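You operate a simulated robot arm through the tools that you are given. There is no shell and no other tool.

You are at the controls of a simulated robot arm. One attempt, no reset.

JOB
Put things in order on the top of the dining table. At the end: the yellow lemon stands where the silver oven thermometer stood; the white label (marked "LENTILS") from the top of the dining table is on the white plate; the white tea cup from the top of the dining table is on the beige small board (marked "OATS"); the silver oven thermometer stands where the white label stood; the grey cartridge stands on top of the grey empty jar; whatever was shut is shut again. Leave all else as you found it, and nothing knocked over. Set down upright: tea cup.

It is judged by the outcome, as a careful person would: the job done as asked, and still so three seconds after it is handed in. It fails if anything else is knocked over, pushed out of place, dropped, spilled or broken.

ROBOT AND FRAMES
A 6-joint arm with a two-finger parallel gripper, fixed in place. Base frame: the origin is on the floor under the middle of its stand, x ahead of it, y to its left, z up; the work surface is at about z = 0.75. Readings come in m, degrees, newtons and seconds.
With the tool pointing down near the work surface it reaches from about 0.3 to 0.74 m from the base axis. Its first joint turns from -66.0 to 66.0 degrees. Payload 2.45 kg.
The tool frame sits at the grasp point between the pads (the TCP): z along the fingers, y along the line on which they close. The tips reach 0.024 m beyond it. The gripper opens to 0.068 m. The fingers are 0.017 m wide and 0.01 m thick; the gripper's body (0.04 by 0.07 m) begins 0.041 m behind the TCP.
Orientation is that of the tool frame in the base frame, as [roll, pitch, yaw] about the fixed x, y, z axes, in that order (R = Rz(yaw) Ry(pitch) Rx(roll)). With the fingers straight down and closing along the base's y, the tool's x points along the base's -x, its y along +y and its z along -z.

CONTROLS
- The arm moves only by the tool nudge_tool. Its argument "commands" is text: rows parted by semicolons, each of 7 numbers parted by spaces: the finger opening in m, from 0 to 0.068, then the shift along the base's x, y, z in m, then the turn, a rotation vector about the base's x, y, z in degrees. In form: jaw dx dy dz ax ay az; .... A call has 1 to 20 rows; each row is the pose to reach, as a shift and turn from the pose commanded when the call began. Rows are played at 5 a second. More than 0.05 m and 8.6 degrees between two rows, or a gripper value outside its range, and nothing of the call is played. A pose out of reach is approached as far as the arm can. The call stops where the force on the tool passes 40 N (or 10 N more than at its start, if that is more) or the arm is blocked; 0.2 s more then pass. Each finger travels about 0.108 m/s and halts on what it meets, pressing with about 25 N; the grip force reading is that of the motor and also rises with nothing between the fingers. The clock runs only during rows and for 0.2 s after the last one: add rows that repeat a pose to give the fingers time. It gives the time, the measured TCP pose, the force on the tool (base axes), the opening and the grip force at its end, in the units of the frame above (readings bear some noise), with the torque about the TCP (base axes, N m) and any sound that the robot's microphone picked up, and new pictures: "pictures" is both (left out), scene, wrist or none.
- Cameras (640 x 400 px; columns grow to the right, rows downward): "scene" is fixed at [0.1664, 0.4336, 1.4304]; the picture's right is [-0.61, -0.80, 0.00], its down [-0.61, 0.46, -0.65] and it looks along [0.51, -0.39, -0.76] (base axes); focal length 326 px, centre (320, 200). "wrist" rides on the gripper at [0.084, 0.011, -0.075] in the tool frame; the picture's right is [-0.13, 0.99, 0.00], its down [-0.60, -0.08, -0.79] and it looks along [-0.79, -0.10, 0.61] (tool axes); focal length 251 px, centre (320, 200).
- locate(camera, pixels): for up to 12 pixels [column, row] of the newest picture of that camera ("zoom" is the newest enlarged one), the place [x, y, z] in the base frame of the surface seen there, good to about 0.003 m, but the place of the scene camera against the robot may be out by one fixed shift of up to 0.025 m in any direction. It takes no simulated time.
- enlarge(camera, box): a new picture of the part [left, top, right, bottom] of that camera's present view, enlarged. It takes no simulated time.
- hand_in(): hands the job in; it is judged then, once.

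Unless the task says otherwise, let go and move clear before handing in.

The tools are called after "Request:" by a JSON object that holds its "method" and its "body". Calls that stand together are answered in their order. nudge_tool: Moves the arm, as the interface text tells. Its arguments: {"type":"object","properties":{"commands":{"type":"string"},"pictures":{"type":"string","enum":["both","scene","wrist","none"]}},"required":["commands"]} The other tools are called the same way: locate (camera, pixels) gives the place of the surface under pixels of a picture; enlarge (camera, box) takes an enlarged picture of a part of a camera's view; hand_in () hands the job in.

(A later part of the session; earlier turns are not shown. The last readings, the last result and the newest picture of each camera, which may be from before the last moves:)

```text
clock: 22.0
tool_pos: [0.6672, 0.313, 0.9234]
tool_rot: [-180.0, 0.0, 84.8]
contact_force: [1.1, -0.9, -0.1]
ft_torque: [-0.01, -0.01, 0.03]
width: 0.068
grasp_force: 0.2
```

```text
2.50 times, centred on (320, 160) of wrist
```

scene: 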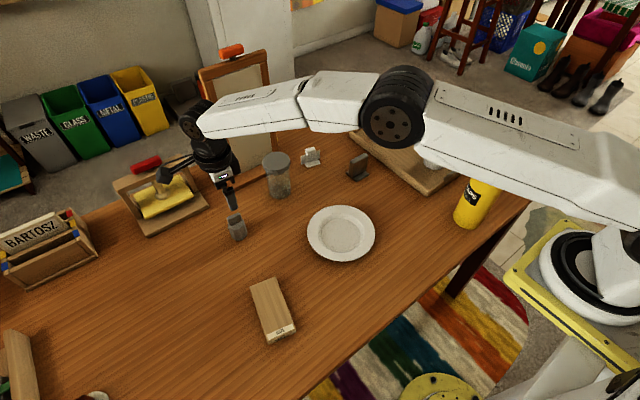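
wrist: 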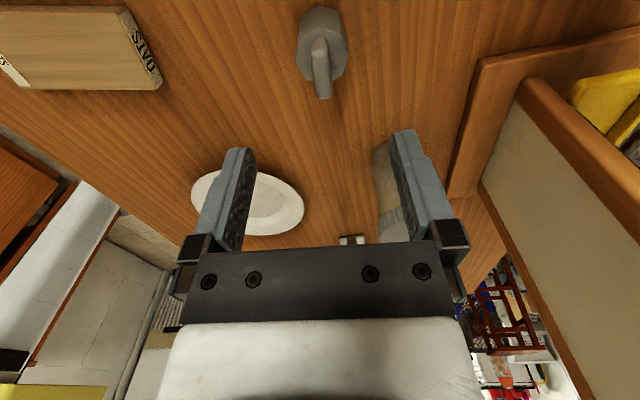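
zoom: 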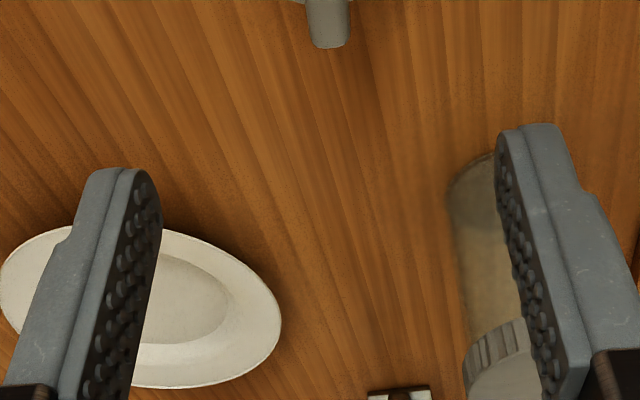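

Request:
{"method": "enlarge", "body": {"camera": "wrist", "box": [270, 0, 370, 110]}}

Request:
{"method": "locate", "body": {"camera": "wrist", "pixels": [[324, 95], [323, 90], [318, 90], [329, 90], [321, 65], [315, 70], [326, 70], [308, 65], [336, 65], [320, 10]]}}

```text
3.64 times, centred on (320, 55) of wrist
```

zoom: 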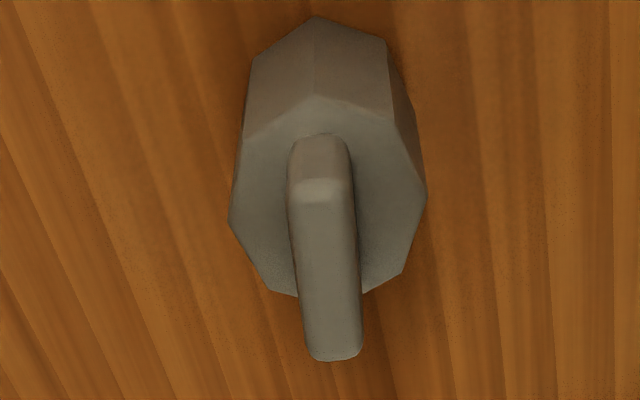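

```text
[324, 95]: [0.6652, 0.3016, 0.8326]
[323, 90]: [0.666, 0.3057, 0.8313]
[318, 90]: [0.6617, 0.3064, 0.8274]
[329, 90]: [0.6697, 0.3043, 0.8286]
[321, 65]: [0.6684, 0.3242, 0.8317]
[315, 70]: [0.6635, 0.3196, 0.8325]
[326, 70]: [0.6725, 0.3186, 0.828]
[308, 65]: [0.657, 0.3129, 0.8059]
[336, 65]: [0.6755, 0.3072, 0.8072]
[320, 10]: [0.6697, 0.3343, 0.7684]
```

The tab is about 0.010 thick, centred at (0.667,0.312), running along y with slight yaw. I'll turn 2.5° more, descend to tips ≈0.81, and close across the thickness.

Request:
{"method": "nudge_tool", "body": {"commands": "0.068 0 -0.001 -0.03 0 0 -2.5; 0.068 0 -0.001 -0.06 0 0 -2.5; 0.068 0 -0.001 -0.08 0 0 -2.5; 0.068 0 -0.001 -0.0895 0 0 -2.5; 0.068 0 -0.001 -0.0895 0 0 -2.5; 0.04 0 -0.001 -0.0895 0 0 -2.5; 0.02 0 -0.001 -0.0895 0 0 -2.5; 0 0 -0.001 -0.0895 0 0 -2.5; 0 0 -0.001 -0.0895 0 0 -2.5; 0 0 -0.001 -0.0895 0 0 -2.5", "pictures": "both"}}

Request:
{"method": "enlarge", "body": {"camera": "wrist", "box": [240, 80, 400, 240]}}

```text
clock: 24.2
tool_pos: [0.6665, 0.3112, 0.8343]
tool_rot: [180.0, -0.1, 82.3]
contact_force: [-0.4, -0.2, -0.6]
ft_torque: [0.0, -0.04, 0.04]
width: 0.0117
grasp_force: 25.5
```

scene: 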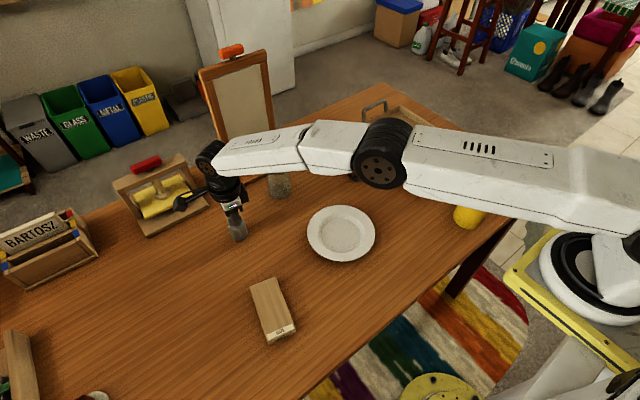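
wrist: 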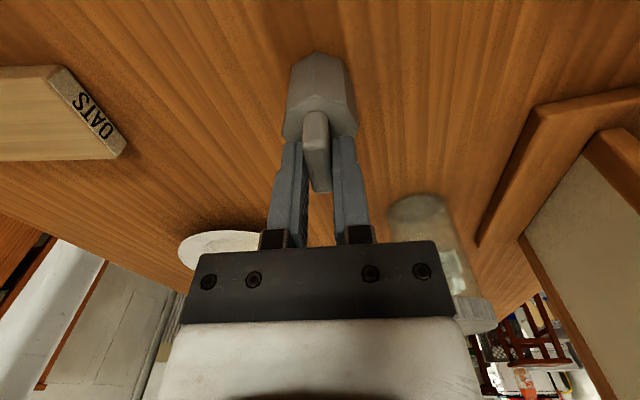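

```text
2.50 times, centred on (320, 160) of wrist
```

zoom: 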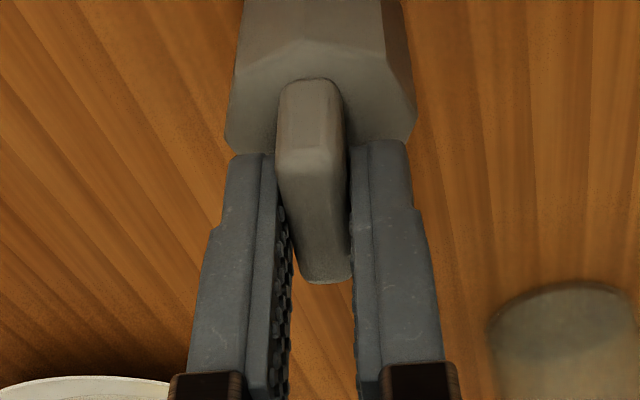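

Gripped on the flat faces (width 0.0117, 25 N). I'll lift 3 cm and check it stays in hand.

Request:
{"method": "nudge_tool", "body": {"commands": "0 0 0 0.005 0 0 0; 0 0 0 0.01 0 0 0; 0 0 0 0.02 0 0 0; 0 0 0 0.03 0 0 0; 0 0 0 0.03 0 0 0", "pictures": "both"}}

Request:
{"method": "enlarge", "body": {"camera": "wrist", "box": [240, 40, 400, 240]}}

```text
clock: 25.4
tool_pos: [0.6661, 0.3124, 0.8631]
tool_rot: [180.0, 0.0, 82.5]
contact_force: [0.7, -0.1, -0.8]
ft_torque: [-0.01, 0.01, 0.05]
width: 0.0118
grasp_force: 25.1
```

scene: 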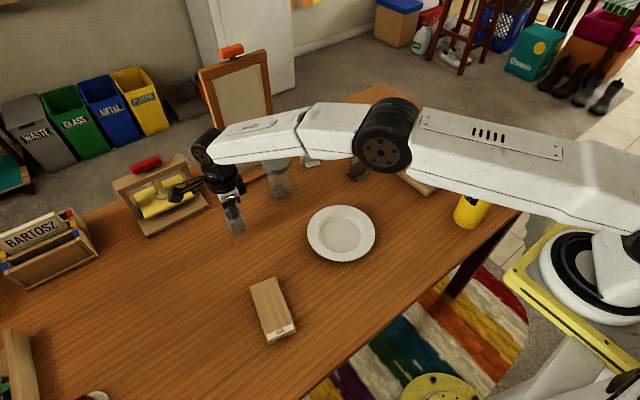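
wrist: 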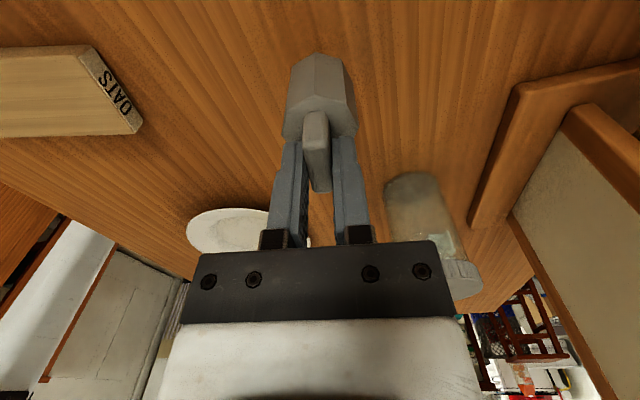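

```text
2.00 times, centred on (320, 140) of wrist
```

zoom: 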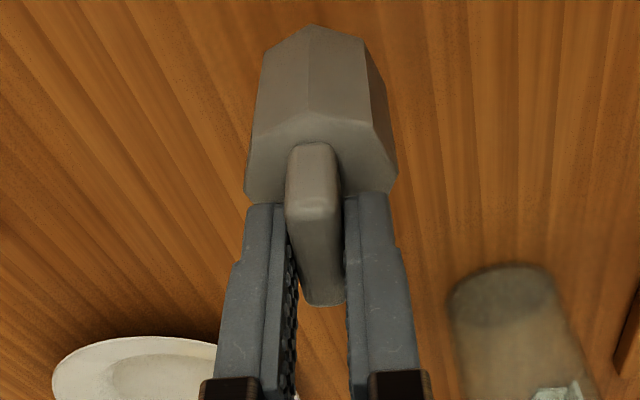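

It holds. I'll raise to z≈1.0 and look at the jar lid to pin down its centre.

Request:
{"method": "nudge_tool", "body": {"commands": "0 0 0 0.03 0 0 0; 0 0 0 0.06 0 0 0; 0 0 0 0.09 0 0 0; 0 0 0 0.12 0 0 0; 0 0 0 0.15 0 0 0; 0 0.01 -0.03 0.15 0 0 0; 0 0.01 -0.03 0.15 0 0 0", "pictures": "both"}}

Request:
{"method": "enlarge", "body": {"camera": "wrist", "box": [240, 40, 480, 260]}}

Request:
{"method": "enlarge", "body": {"camera": "scene", "box": [180, 100, 340, 220]}}

```text
clock: 27.0
tool_pos: [0.676, 0.2819, 1.0126]
tool_rot: [-180.0, -0.1, 82.4]
contact_force: [0.3, -1.2, -1.3]
ft_torque: [-0.03, -0.01, 0.0]
width: 0.0117
grasp_force: 25.7
```

scene: 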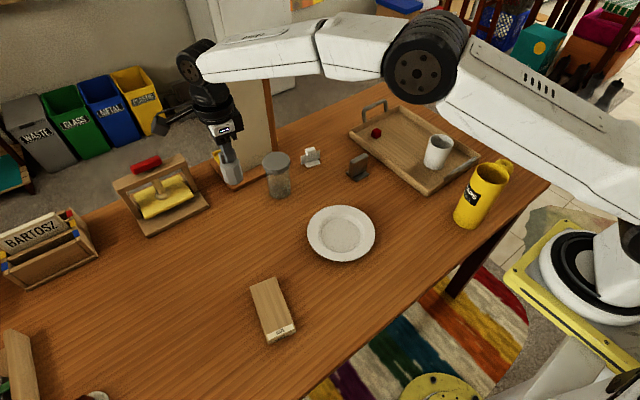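
wrist: 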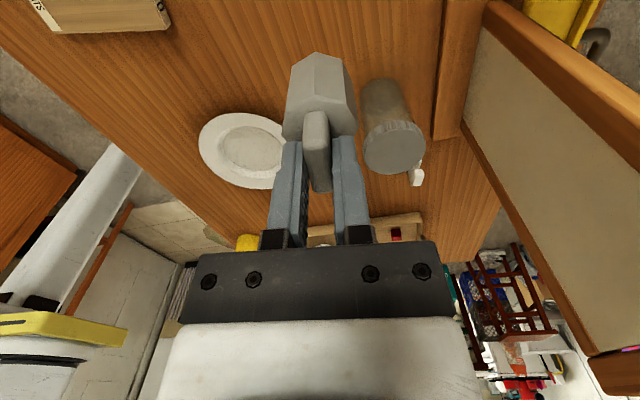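

```text
1.82 times, centred on (360, 150) of wrist
```

zoom: 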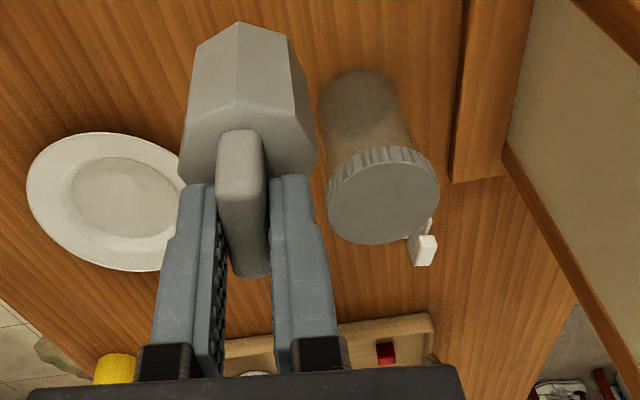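

```text
3.33 times, centred on (260, 160) of scene
```

zoom: 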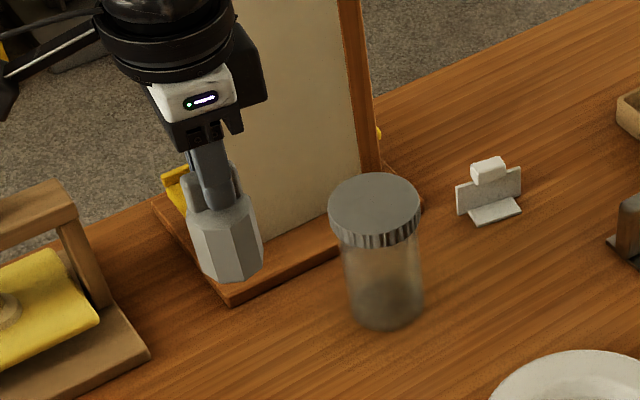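

The lid is clearly visible at wrist ≈(395,151). I'll locate its edges and the frame.

Request:
{"method": "locate", "body": {"camera": "wrist", "pixels": [[395, 152], [366, 153], [424, 148], [393, 171], [393, 132], [380, 168], [410, 165], [375, 138], [415, 135], [418, 178], [470, 60], [480, 130]]}}

```text
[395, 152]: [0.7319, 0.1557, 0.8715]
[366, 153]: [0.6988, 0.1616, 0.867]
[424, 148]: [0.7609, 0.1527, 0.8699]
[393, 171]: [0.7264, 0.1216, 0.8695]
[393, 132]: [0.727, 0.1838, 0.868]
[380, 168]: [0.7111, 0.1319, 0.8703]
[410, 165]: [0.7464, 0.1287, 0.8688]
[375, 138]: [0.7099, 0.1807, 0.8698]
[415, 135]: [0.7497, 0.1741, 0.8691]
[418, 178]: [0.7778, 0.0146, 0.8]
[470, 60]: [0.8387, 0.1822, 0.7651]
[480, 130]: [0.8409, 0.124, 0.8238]
```

Lid centre is about (0.729,0.153), 0.062 across, top z≈0.870. I'll move the cartridge over it, at height, and check.

Request:
{"method": "nudge_tool", "body": {"commands": "0 0.015 -0.035 0 0 0 0; 0 0.028 -0.07 0 0 0 0; 0 0.04 -0.1 0 0 0 0; 0 0.052 -0.129 0 0 0 0; 0 0.052 -0.129 0 0 0 0; 0 0.052 -0.129 0 0 0 0", "pictures": "both"}}

Request:
{"method": "enlarge", "body": {"camera": "scene", "box": [220, 100, 340, 210]}}

Request:
{"method": "enlarge", "body": {"camera": "wrist", "box": [240, 0, 400, 200]}}

```text
clock: 28.4
tool_pos: [0.7293, 0.1518, 1.0139]
tool_rot: [179.9, -0.1, 82.4]
contact_force: [-0.1, 0.1, -0.9]
ft_torque: [0.0, 0.01, 0.01]
width: 0.0117
grasp_force: 24.5
```

scene: 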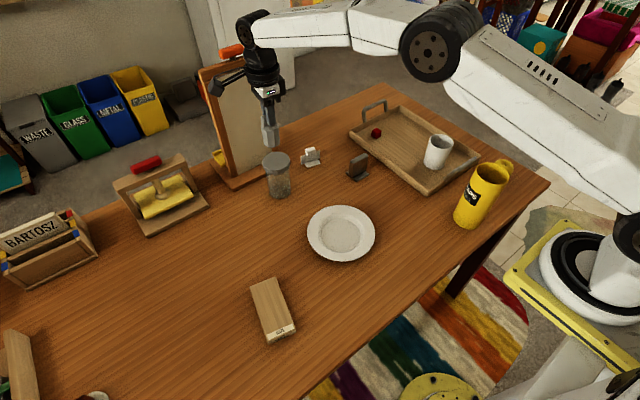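
wrist: 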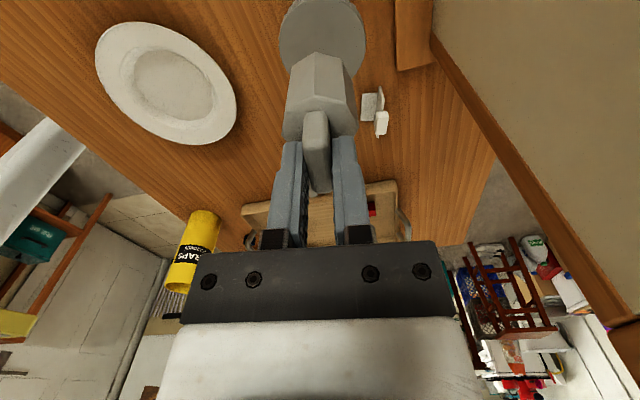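

```text
3.64 times, centred on (280, 155) of scene
```

zoom: 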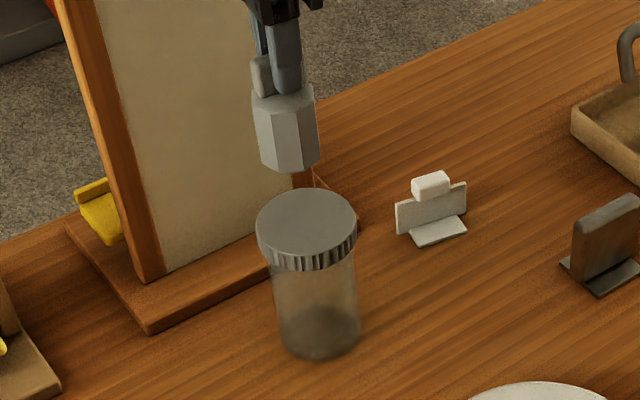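

```text
2.00 times, centred on (320, 100) of wrist
```

zoom: 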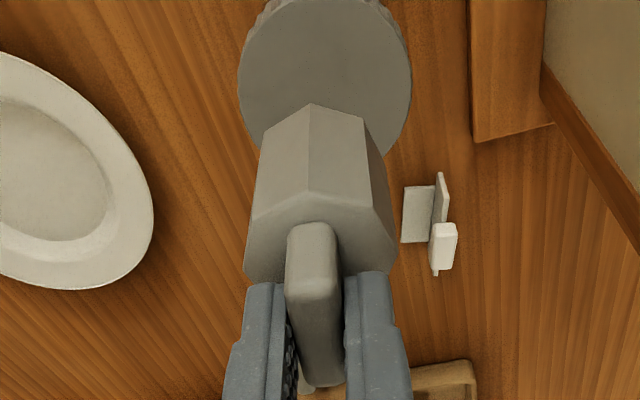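

It's in position over the lid. I'll descend most of the way and check.

Request:
{"method": "nudge_tool", "body": {"commands": "0 -0.001 0.001 -0.02 0 0 0; 0 -0.001 0.001 -0.04 0 0 0; 0 -0.001 0.001 -0.05 0 0 0; 0 -0.001 0.001 -0.055 0 0 0; 0 -0.001 0.001 -0.055 0 0 0", "pictures": "both"}}

Request:
{"method": "enlarge", "body": {"camera": "scene", "box": [240, 120, 320, 190]}}

Request:
{"method": "enlarge", "body": {"camera": "wrist", "box": [240, 0, 400, 200]}}

```text
clock: 29.6
tool_pos: [0.7273, 0.1528, 0.9585]
tool_rot: [-179.9, 0.0, 82.4]
contact_force: [0.0, -0.5, -1.5]
ft_torque: [-0.03, -0.05, -0.02]
width: 0.0115
grasp_force: 25.1
```

scene: 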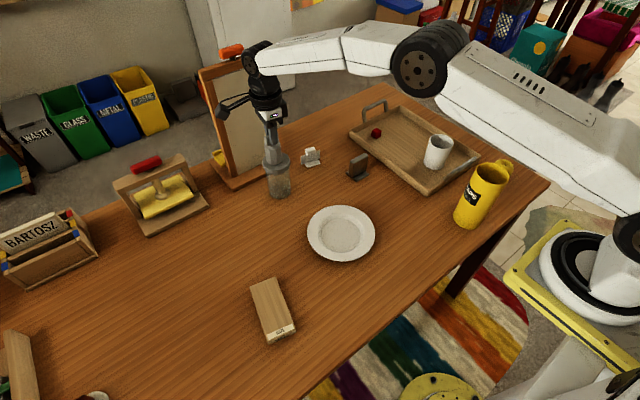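
wrist: 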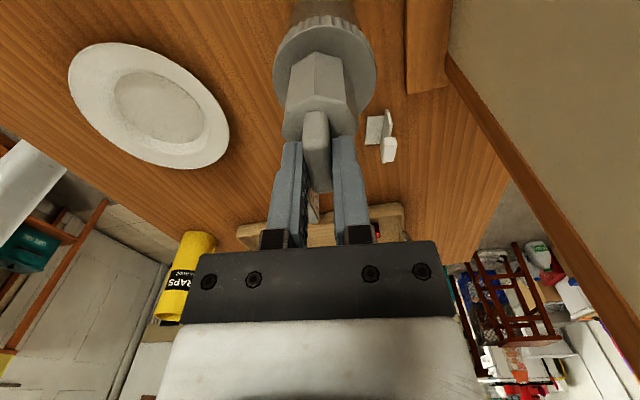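

```text
5.71 times, centred on (280, 155) of scene
```

zoom: 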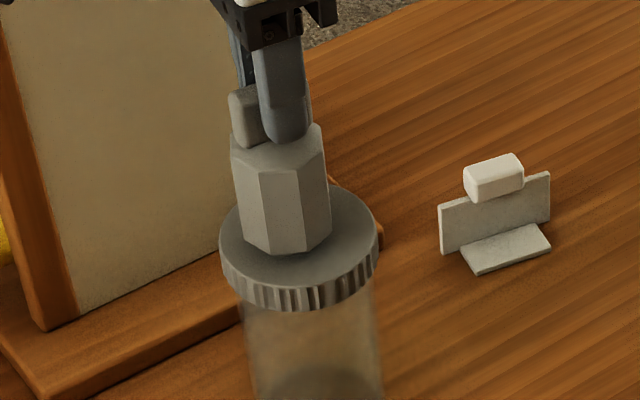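

```text
2.00 times, centred on (320, 100) of wrist
```

zoom: 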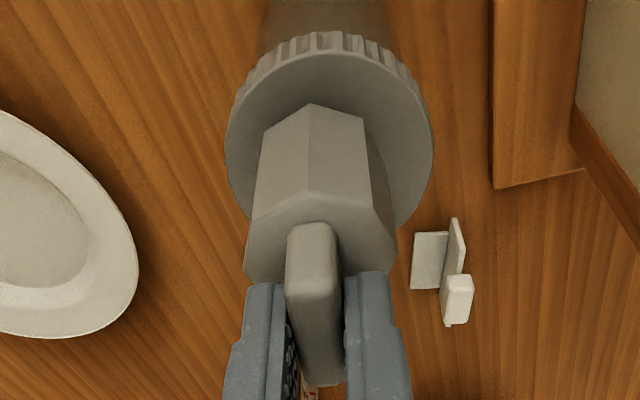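

The cartridge base is about 4 mm above the lid and nearly centred. I'll shift 3 mm toward -y and lower to contact.

Request:
{"method": "nudge_tool", "body": {"commands": "0 0 -0.002 0 0 0 0; 0 0 -0.003 -0.002 0 0 0; 0 0 -0.003 -0.003 0 0 0; 0 0 -0.003 -0.004 0 0 0; 0 0 -0.003 -0.004 0 0 0", "pictures": "scene"}}

Request:
{"method": "enlarge", "body": {"camera": "scene", "box": [240, 120, 320, 190]}}

```text
clock: 30.8
tool_pos: [0.7271, 0.151, 0.9548]
tool_rot: [179.9, -0.2, 82.4]
contact_force: [0.2, 0.3, -0.5]
ft_torque: [0.0, 0.0, 0.01]
width: 0.0117
grasp_force: 24.8
```

scene: 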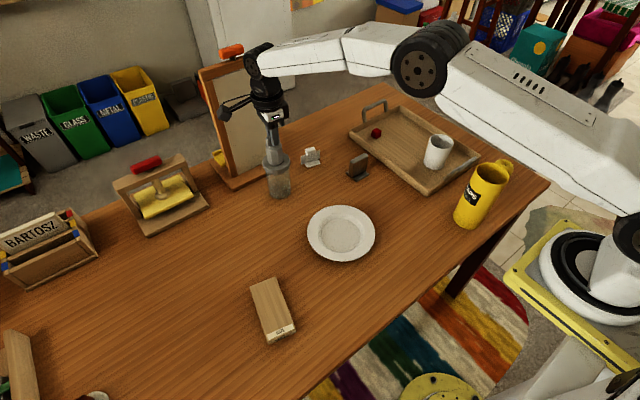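

```text
5.71 times, centred on (280, 155) of scene
```

zoom: 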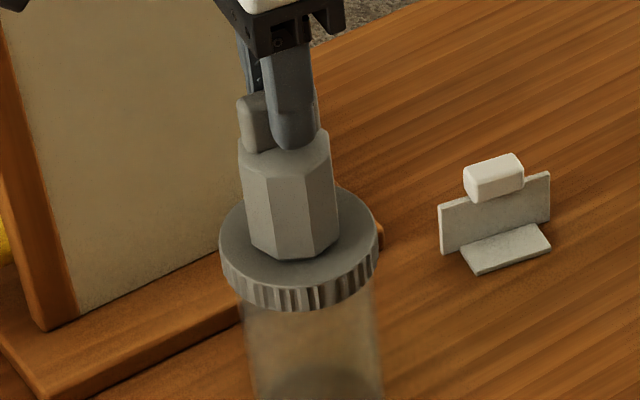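

Well centred now. I'll lower in 1 mm steps until the force shows contact.

Request:
{"method": "nudge_tool", "body": {"commands": "0 0 0 -0.001 0 0 0; 0 0 0 -0.001 0 0 0", "pictures": "none"}}

Request:
{"method": "nudge_tool", "body": {"commands": "0 0 0 -0.001 0 0 0; 0 0 0 -0.001 0 0 0", "pictures": "none"}}

```text
clock: 31.4
tool_pos: [0.7277, 0.1506, 0.9537]
tool_rot: [179.9, 0.0, 82.4]
contact_force: [0.0, -0.6, -1.1]
ft_torque: [0.02, 0.01, -0.02]
width: 0.0116
grasp_force: 25.0
```

```text
clock: 32.0
tool_pos: [0.7265, 0.1511, 0.9537]
tool_rot: [180.0, 0.0, 82.4]
contact_force: [-0.8, -1.2, -0.9]
ft_torque: [0.02, -0.04, 0.03]
width: 0.0115
grasp_force: 24.8
```

Request:
{"method": "nudge_tool", "body": {"commands": "0 0 0 -0.001 0 0 0; 0 0 0 -0.001 0 0 0", "pictures": "none"}}

Request:
{"method": "nudge_tool", "body": {"commands": "0 0 0 -0.001 0 0 0; 0 0 0 -0.001 0 0 0", "pictures": "scene"}}

Request:
{"method": "enlarge", "body": {"camera": "scene", "box": [250, 135, 310, 185]}}

```text
clock: 32.6
tool_pos: [0.727, 0.1501, 0.9518]
tool_rot: [179.9, -0.1, 82.4]
contact_force: [-1.7, -1.0, 8.8]
ft_torque: [-0.07, 0.11, 0.03]
width: 0.0114
grasp_force: 24.7
```

```text
clock: 33.2
tool_pos: [0.7282, 0.1505, 0.9531]
tool_rot: [179.9, 0.0, 82.5]
contact_force: [-2.3, -2.2, 18.7]
ft_torque: [-0.13, 0.1, -0.01]
width: 0.0114
grasp_force: 25.4
```

scene: 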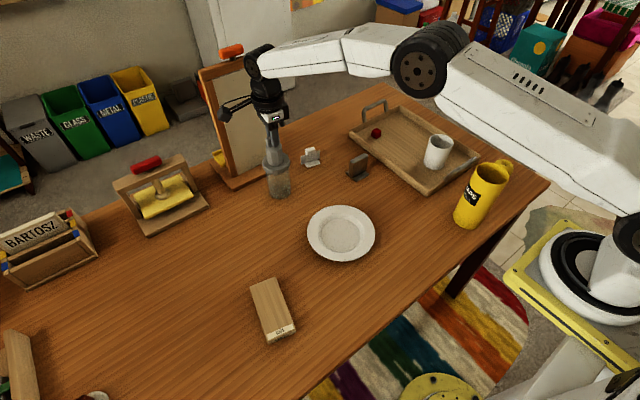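

```text
8.00 times, centred on (280, 160) of scene
```

zoom: 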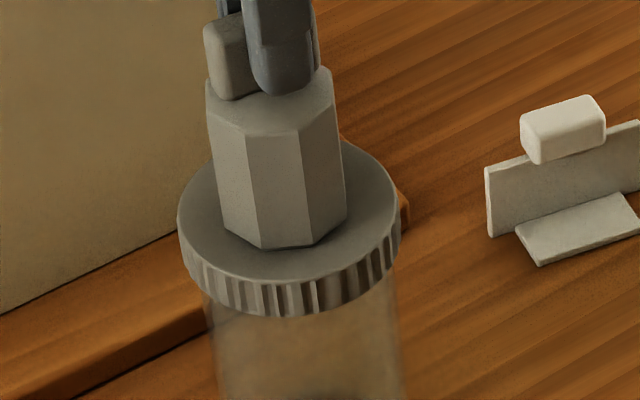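

Contact (≈19 N). I'll back off 1.5 mm to relieve pressure, open gently, then rise straight up.

Request:
{"method": "nudge_tool", "body": {"commands": "0 0 0 0.0015 0 0 0; 0.012 0 0 0.0015 0 0 0; 0.016 0 0 0.0015 0 0 0; 0.024 0 0 0.0015 0 0 0; 0.034 0 0 0.0015 0 0 0; 0.034 0 0 0.0015 0 0 0; 0.034 0 0 0.015 0 0 0; 0.034 0 0 0.035 0 0 0; 0.034 0 0 0.06 0 0 0; 0.034 0 0 0.08 0 0 0", "pictures": "both"}}

Request:
{"method": "enlarge", "body": {"camera": "scene", "box": [240, 110, 340, 200]}}

```text
clock: 35.4
tool_pos: [0.7282, 0.1502, 1.0306]
tool_rot: [-179.9, -0.1, 82.4]
contact_force: [-0.3, -0.4, -0.4]
ft_torque: [0.01, 0.02, -0.01]
width: 0.034
grasp_force: 0.0
```

scene: 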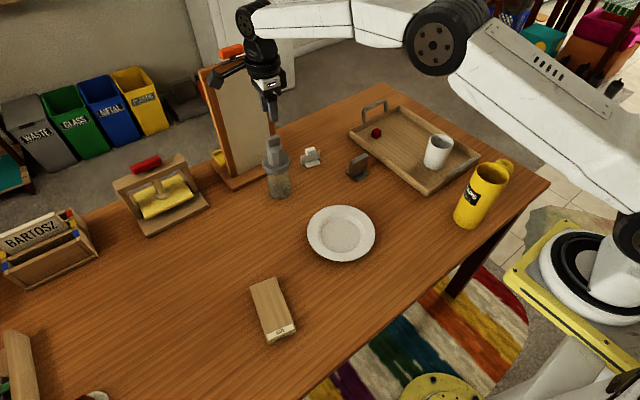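
wrist: 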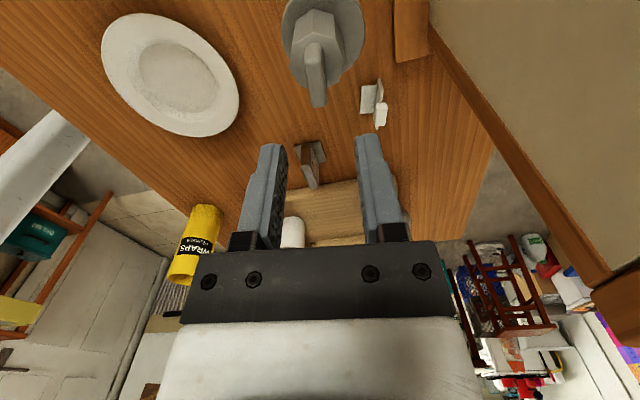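

```text
4.44 times, centred on (290, 155) of scene
```

zoom: 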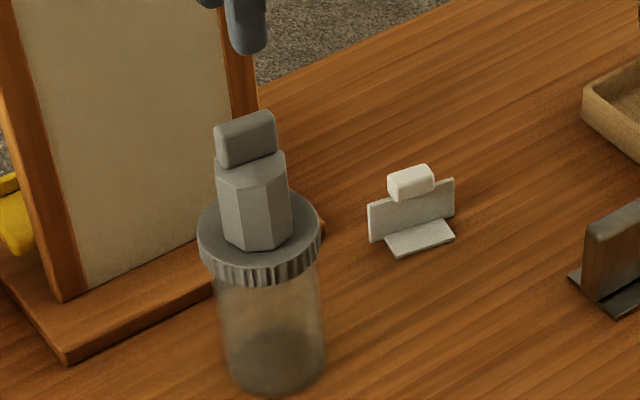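

The cartridge stands on the jar. Next is the label; I'll zoom in on it from here.

Request:
{"method": "enlarge", "body": {"camera": "wrist", "box": [345, 65, 405, 135]}}

Request:
{"method": "locate", "body": {"camera": "wrist", "pixels": [[381, 108], [381, 122], [377, 115], [386, 115], [379, 85], [374, 95], [366, 98], [366, 88], [366, 110], [379, 105], [381, 128], [312, 160]]}}

Request:
{"method": "enlarge", "body": {"camera": "scene", "box": [290, 135, 335, 175]}}

```text
5.71 times, centred on (375, 100) of wrist
```

zoom: 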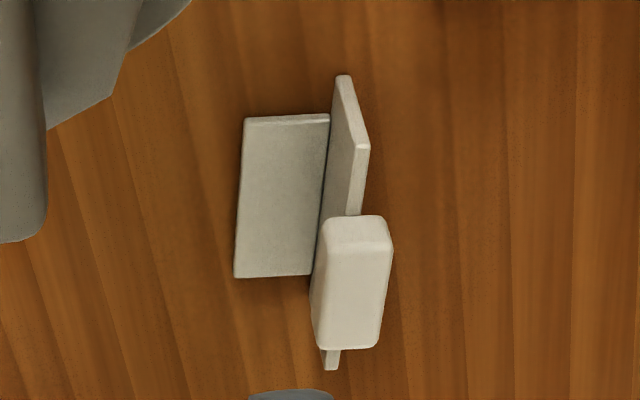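

```text
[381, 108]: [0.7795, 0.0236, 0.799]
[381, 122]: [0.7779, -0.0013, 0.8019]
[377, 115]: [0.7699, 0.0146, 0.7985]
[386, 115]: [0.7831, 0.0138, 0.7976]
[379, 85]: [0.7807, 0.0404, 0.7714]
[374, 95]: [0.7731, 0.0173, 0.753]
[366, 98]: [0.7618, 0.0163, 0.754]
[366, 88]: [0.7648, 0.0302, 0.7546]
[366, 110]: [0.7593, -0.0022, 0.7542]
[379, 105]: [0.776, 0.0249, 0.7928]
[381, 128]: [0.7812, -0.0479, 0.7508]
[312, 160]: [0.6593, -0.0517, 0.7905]
```

```text
10.00 times, centred on (312, 155) of scene
```

zoom: 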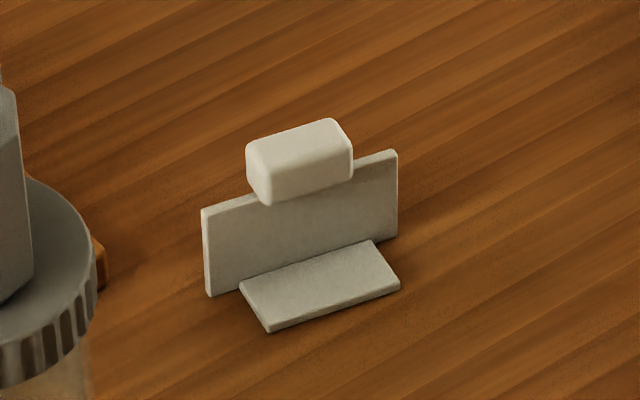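

The label's grip block spans x≈0.770–0.783, y≈-0.003–0.025, z up to 0.801. I'll swing the tool 180° (camera to the -y side, away from the jar) while moving toward it at height.

Request:
{"method": "nudge_tool", "body": {"commands": "0.05 -0.01 -0.005 0.01 0 0 8.5; 0.06 -0.02 -0.01 0.01 0 0 17; 0.068 -0.03 -0.02 0.01 0 0 25.5; 0.068 -0.04 -0.03 0.01 0 0 34; 0.068 -0.05 -0.04 0 0 0 42.5; 0.068 -0.06 -0.05 0 0 0 51; 0.068 -0.06 -0.06 0 0 0 59.5; 0.068 -0.06 -0.07 0 0 0 68; 0.068 -0.06 -0.08 0 0 0 76.5; 0.068 -0.06 -0.09 0 0 0 85; 0.068 -0.06 -0.1 0 0 0 93.5; 0.068 -0.06 -0.11 0 0 0 97.6; 0.068 -0.06 -0.115 0 0 0 97.6", "pictures": "wrist"}}

```text
clock: 38.2
tool_pos: [0.6677, 0.0355, 1.0319]
tool_rot: [180.0, 0.0, 180.0]
contact_force: [0.1, 0.6, -0.1]
ft_torque: [0.02, 0.01, -0.03]
width: 0.0681
grasp_force: 0.1
```

wrist: 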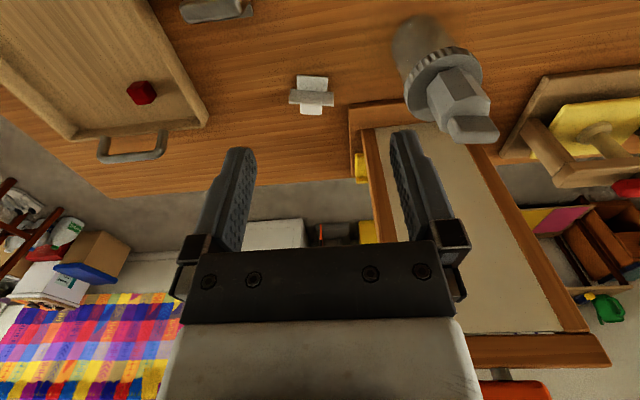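

Continuing the turn to yaw ≈264° and moving toward the label at height to test reach.

Request:
{"method": "nudge_tool", "body": {"commands": "0.068 0.01 -0.005 0 0 0 8.5; 0.068 0.02 -0.01 0 0 0 17; 0.068 0.03 -0.015 -0.01 0 0 25.5; 0.068 0.04 -0.02 -0.02 0 0 34; 0.068 0.05 -0.022 -0.03 0 0 42.5; 0.068 0.06 -0.023 -0.04 0 0 51; 0.068 0.07 -0.024 -0.05 0 0 59.5; 0.068 0.08 -0.024 -0.06 0 0 68; 0.068 0.09 -0.024 -0.07 0 0 76.5; 0.068 0.1 -0.024 -0.08 0 0 84; 0.068 0.108 -0.024 -0.1 0 0 84; 0.068 0.108 -0.024 -0.1 0 0 84", "pictures": "both"}}

Request:
{"method": "enlarge", "body": {"camera": "wrist", "box": [240, 0, 400, 200]}}

```text
clock: 40.8
tool_pos: [0.7697, 0.0107, 0.9309]
tool_rot: [179.9, -0.1, -96.0]
contact_force: [0.1, 0.0, -0.2]
ft_torque: [-0.03, 0.01, 0.0]
width: 0.068
grasp_force: 0.0
out of reach, approached as far as the arm can: row 11, 12
```

scene: 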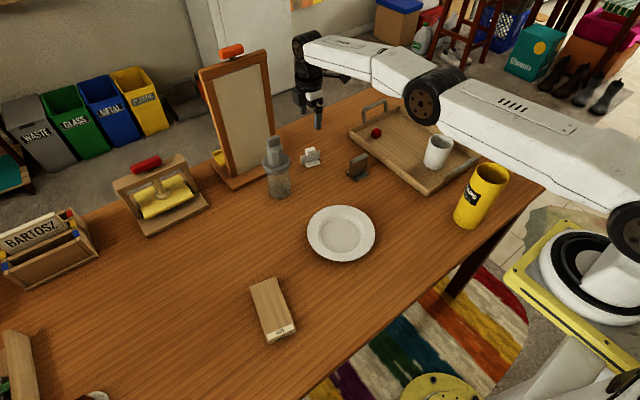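
wrist: 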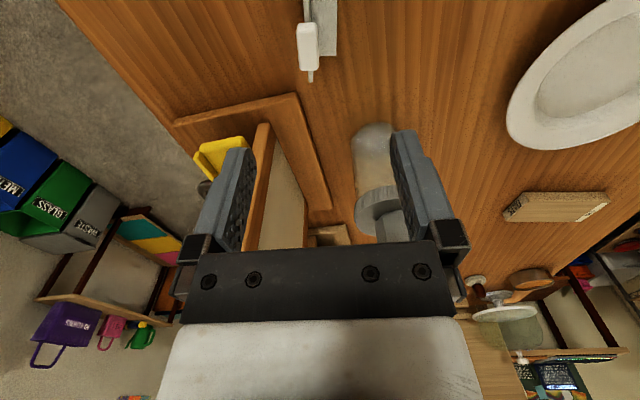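

```text
2.00 times, centred on (320, 100) of wrist
```

zoom: 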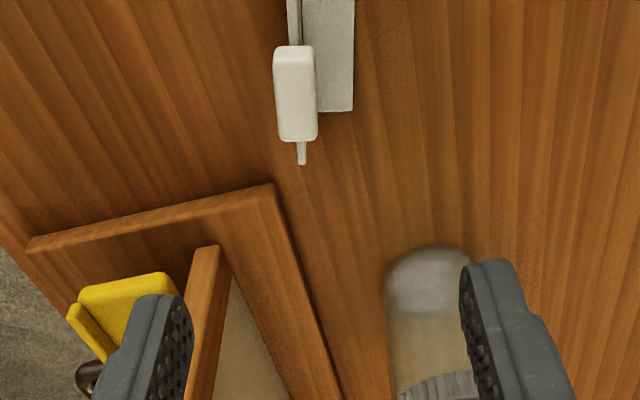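

At this height the vertical-tool reach ends at x≈0.770, so for the label at x≈0.777 I need the tool tilted outward about its closing axis. I'll turn back to closing along y (yaw ≈175°), retreating a little.

Request:
{"method": "nudge_tool", "body": {"commands": "0.068 -0.01 0 0.01 0 0 -8.5; 0.068 -0.02 0 0.01 0 0 -17; 0.068 -0.03 0 0.01 0 0 -25.5; 0.068 -0.04 0 0.01 0 0 -34; 0.068 -0.05 0 0.01 0 0 -42.5; 0.068 -0.06 0 0.01 0 0 -51; 0.068 -0.07 0 0.01 0 0 -59.5; 0.068 -0.08 0 0 0 0 -68; 0.068 -0.09 0 0 0 0 -76.5; 0.068 -0.1 0 -0.01 0 0 -85; 0.068 -0.1 0 -0.02 0 0 -89; 0.068 -0.1 0 -0.02 0 0 -89", "pictures": "wrist"}}

Request:
{"method": "enlarge", "body": {"camera": "wrist", "box": [270, 60, 370, 160]}}

```text
clock: 43.4
tool_pos: [0.6708, 0.0118, 0.9115]
tool_rot: [179.9, 0.0, 174.8]
contact_force: [1.1, -0.7, -0.4]
ft_torque: [0.02, -0.01, 0.03]
width: 0.068
grasp_force: 0.1
```

wrist: 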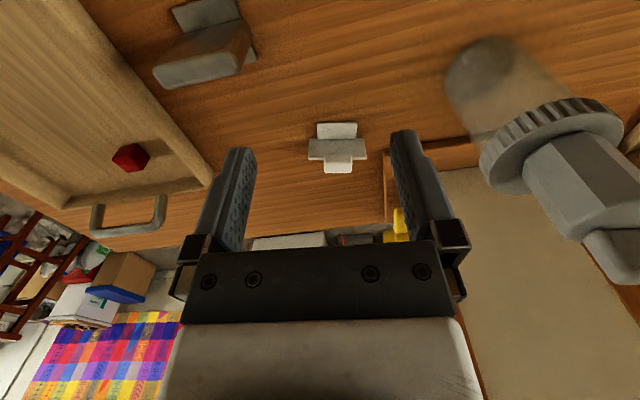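

```text
4.00 times, centred on (320, 110) of wrist
```

zoom: 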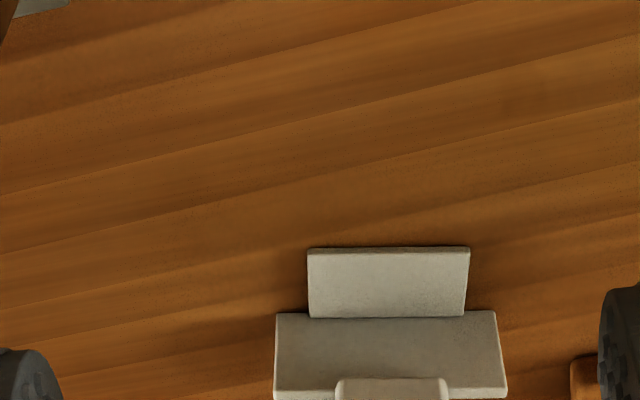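

Request:
{"method": "enlarge", "body": {"camera": "wrist", "box": [295, 110, 385, 185]}}

Request:
{"method": "locate", "body": {"camera": "wrist", "pixels": [[326, 165], [338, 166], [350, 165], [338, 171], [310, 150], [365, 150], [310, 141], [363, 139], [319, 124], [355, 124], [385, 160], [338, 130]]}}

```text
5.33 times, centred on (340, 148) of wrist
```

zoom: 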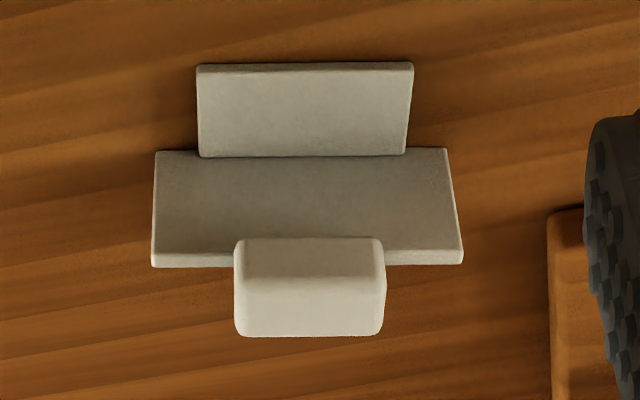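

```text
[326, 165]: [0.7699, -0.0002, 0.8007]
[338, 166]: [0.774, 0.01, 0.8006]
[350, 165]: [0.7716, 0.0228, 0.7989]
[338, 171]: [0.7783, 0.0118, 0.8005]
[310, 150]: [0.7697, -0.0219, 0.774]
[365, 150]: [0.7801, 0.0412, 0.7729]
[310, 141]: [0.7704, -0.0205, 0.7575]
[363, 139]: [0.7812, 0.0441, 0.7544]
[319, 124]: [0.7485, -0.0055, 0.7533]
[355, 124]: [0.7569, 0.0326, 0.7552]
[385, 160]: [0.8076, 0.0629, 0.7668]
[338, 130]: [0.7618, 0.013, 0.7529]
```

The label block spans y≈-0.002–0.025, x≈0.769–0.783, z≈0.778–0.801; the upright plate is wider and rotated about 8°. I'll go above it with a 9° outward tilt and matching yaw.

Request:
{"method": "nudge_tool", "body": {"commands": "0.068 0.025 0 -0.01 -0.4 -3 -1; 0.068 0.05 0 -0.02 -0.8 -6 -2; 0.068 0.075 0 -0.035 -1.25 -8.9 -3; 0.068 0.095 0 -0.05 -1.25 -8.9 -3; 0.068 0.105 0 -0.062 -1.25 -8.9 -3; 0.068 0.105 0 -0.062 -1.25 -8.9 -3", "pictures": "both"}}

Request:
{"method": "enlarge", "body": {"camera": "wrist", "box": [240, 60, 400, 220]}}

Request:
{"method": "enlarge", "body": {"camera": "scene", "box": [250, 90, 390, 200]}}

```text
clock: 44.8
tool_pos: [0.7757, 0.0106, 0.8492]
tool_rot: [-179.6, 8.9, 172.0]
contact_force: [-0.4, -0.3, -0.3]
ft_torque: [0.05, 0.0, 0.01]
width: 0.0682
grasp_force: 0.0
```

scene: 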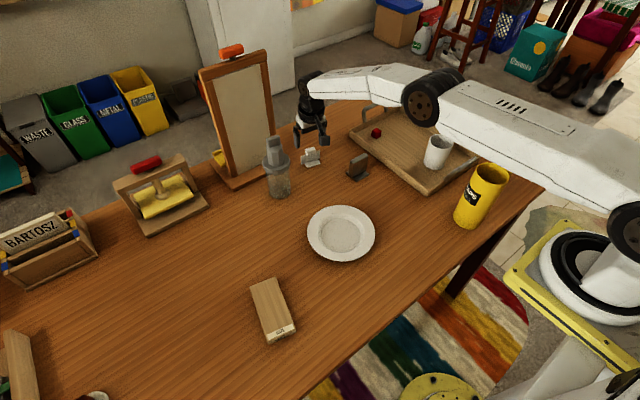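
wrist: 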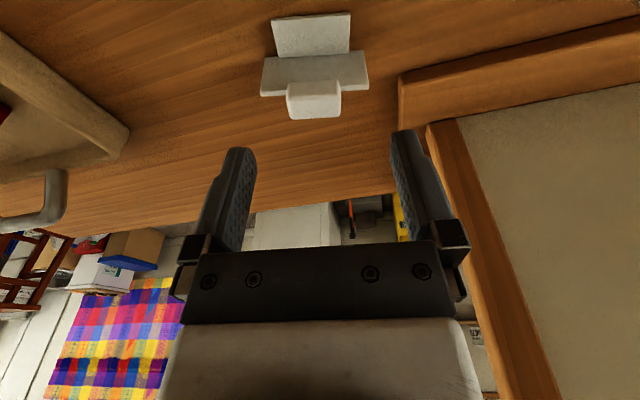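

```text
2.50 times, centred on (320, 140) of wrist
```

zoom: 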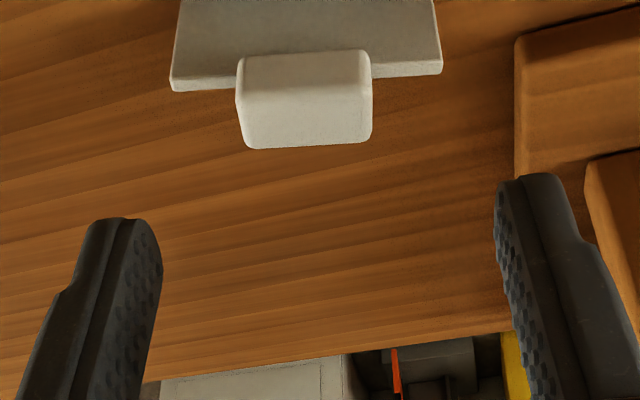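

```text
3.64 times, centred on (320, 145) of scene
```

zoom: 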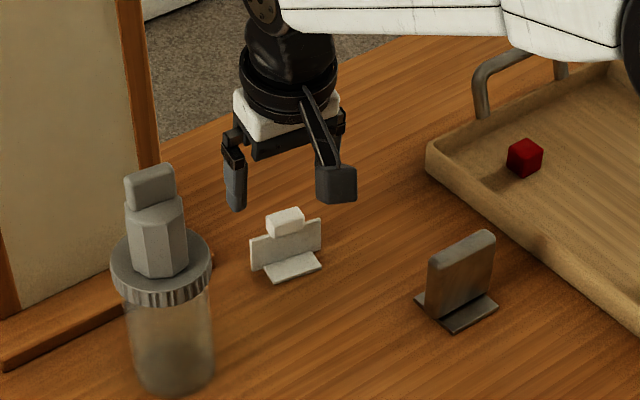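

Located pre-grasp is good. I'll measure the block once more from this close view.

Request:
{"method": "locate", "body": {"camera": "wrist", "pixels": [[290, 115], [338, 113], [314, 117], [314, 105], [314, 98], [314, 88], [290, 95], [338, 92], [268, 88], [362, 82], [292, 85], [337, 83]]}}

```text
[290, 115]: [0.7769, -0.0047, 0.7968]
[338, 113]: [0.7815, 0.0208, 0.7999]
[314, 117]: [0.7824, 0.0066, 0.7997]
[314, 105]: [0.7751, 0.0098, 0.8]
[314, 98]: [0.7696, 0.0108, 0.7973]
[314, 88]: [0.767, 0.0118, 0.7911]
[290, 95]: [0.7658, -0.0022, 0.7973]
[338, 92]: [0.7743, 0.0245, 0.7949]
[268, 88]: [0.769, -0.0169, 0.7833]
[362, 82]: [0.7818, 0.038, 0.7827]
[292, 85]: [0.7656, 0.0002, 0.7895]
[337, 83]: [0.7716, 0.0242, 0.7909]
```

The block's centre is about (0.7755,0.0105), plate top z≈0.783. I'll turn 3° more, lower to tips ≈0.786, and close on the block's ends.

Request:
{"method": "nudge_tool", "body": {"commands": "0.068 -0.001 0 -0.01 0 0 -3; 0.068 -0.002 0 -0.025 0 0 -3; 0.068 -0.002 0 -0.035 0 0 -3; 0.068 -0.002 0 -0.0395 0 0 -3; 0.068 -0.002 0 -0.0395 0 0 -3; 0.05 -0.002 0 -0.0395 0 0 -3; 0.035 -0.002 0 -0.0395 0 0 -3; 0.02 -0.002 0 -0.0395 0 0 -3; 0.005 -0.002 0 -0.0395 0 0 -3; 0.005 -0.002 0 -0.0395 0 0 -3", "pictures": "both"}}

Request:
{"method": "enlarge", "body": {"camera": "wrist", "box": [240, 60, 400, 220]}}

Request:
{"method": "enlarge", "body": {"camera": "scene", "box": [280, 110, 350, 180]}}

```text
clock: 47.0
tool_pos: [0.7737, 0.0109, 0.811]
tool_rot: [-179.8, 8.9, 169.0]
contact_force: [-0.4, 0.3, 0.1]
ft_torque: [-0.01, 0.01, 0.0]
width: 0.0286
grasp_force: 25.6
```

scene: 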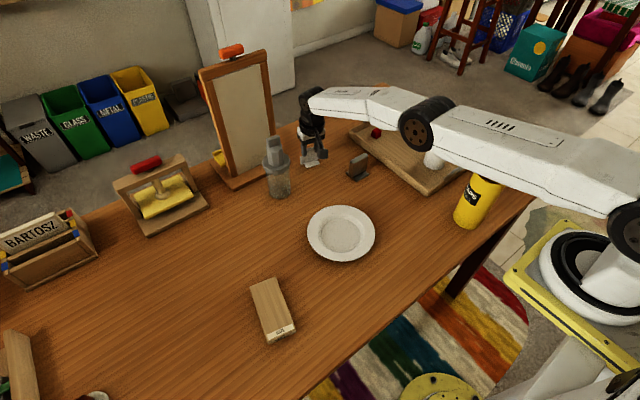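
wrist: 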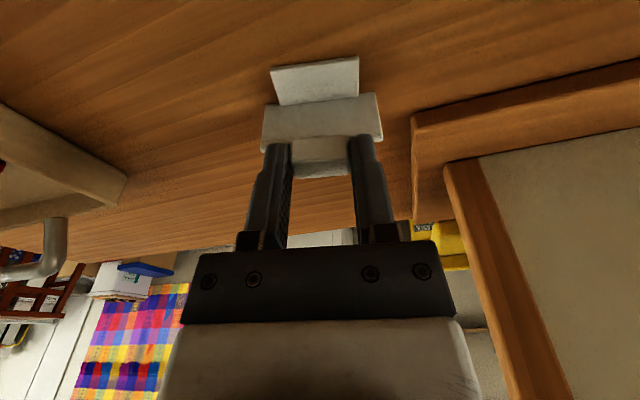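

```text
2.50 times, centred on (320, 140) of wrist
```

zoom: 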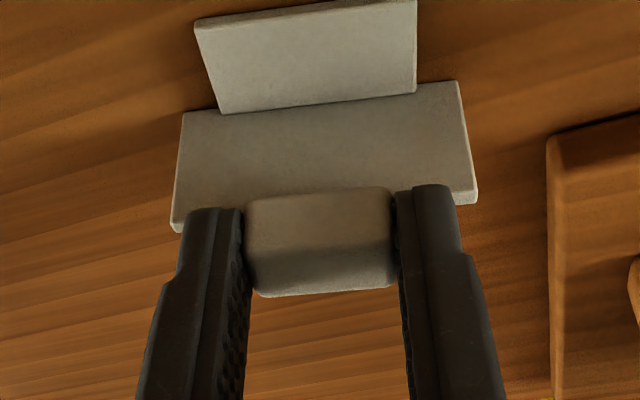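

```text
5.71 times, centred on (315, 145) of scene
```

zoom: 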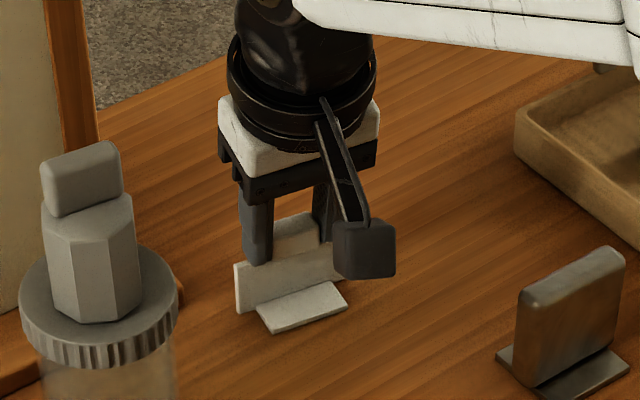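

The block is held (width 0.0286, 25 N). I'll lift slowly by 8 mm as a test.

Request:
{"method": "nudge_tool", "body": {"commands": "0 0 0 0.001 0 0 0; 0 0 0 0.002 0 0 0; 0 0 0 0.004 0 0 0; 0 0 0 0.006 0 0 0; 0 0 0 0.008 0 0 0; 0 0 0 0.008 0 0 0", "pictures": "both"}}

Request:
{"method": "enlarge", "body": {"camera": "wrist", "box": [240, 60, 400, 220]}}

Request:
{"method": "enlarge", "body": {"camera": "scene", "box": [280, 110, 350, 180]}}

```text
clock: 48.4
tool_pos: [0.7732, 0.0123, 0.8173]
tool_rot: [-179.7, 9.0, 169.0]
contact_force: [0.5, 0.4, 0.3]
ft_torque: [-0.03, -0.02, -0.01]
width: 0.0287
grasp_force: 24.4
```

scene: 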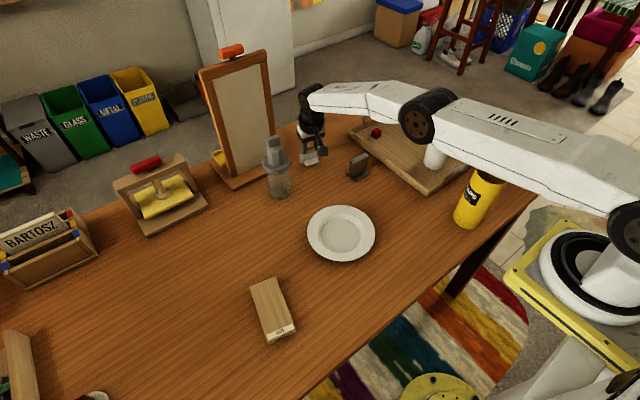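
wrist: 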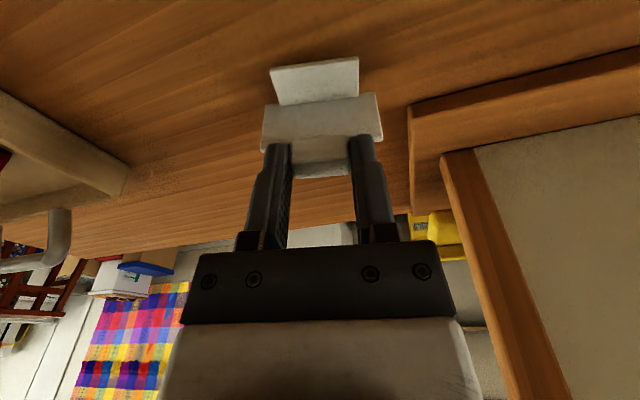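

```text
2.50 times, centred on (320, 140) of wrist
```

zoom: 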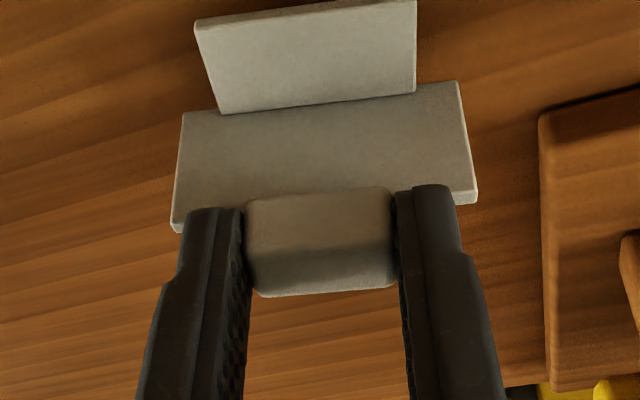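

```text
5.71 times, centred on (315, 145) of scene
```

zoom: 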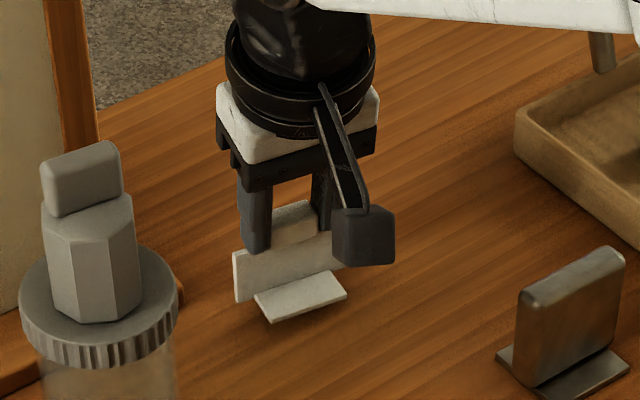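

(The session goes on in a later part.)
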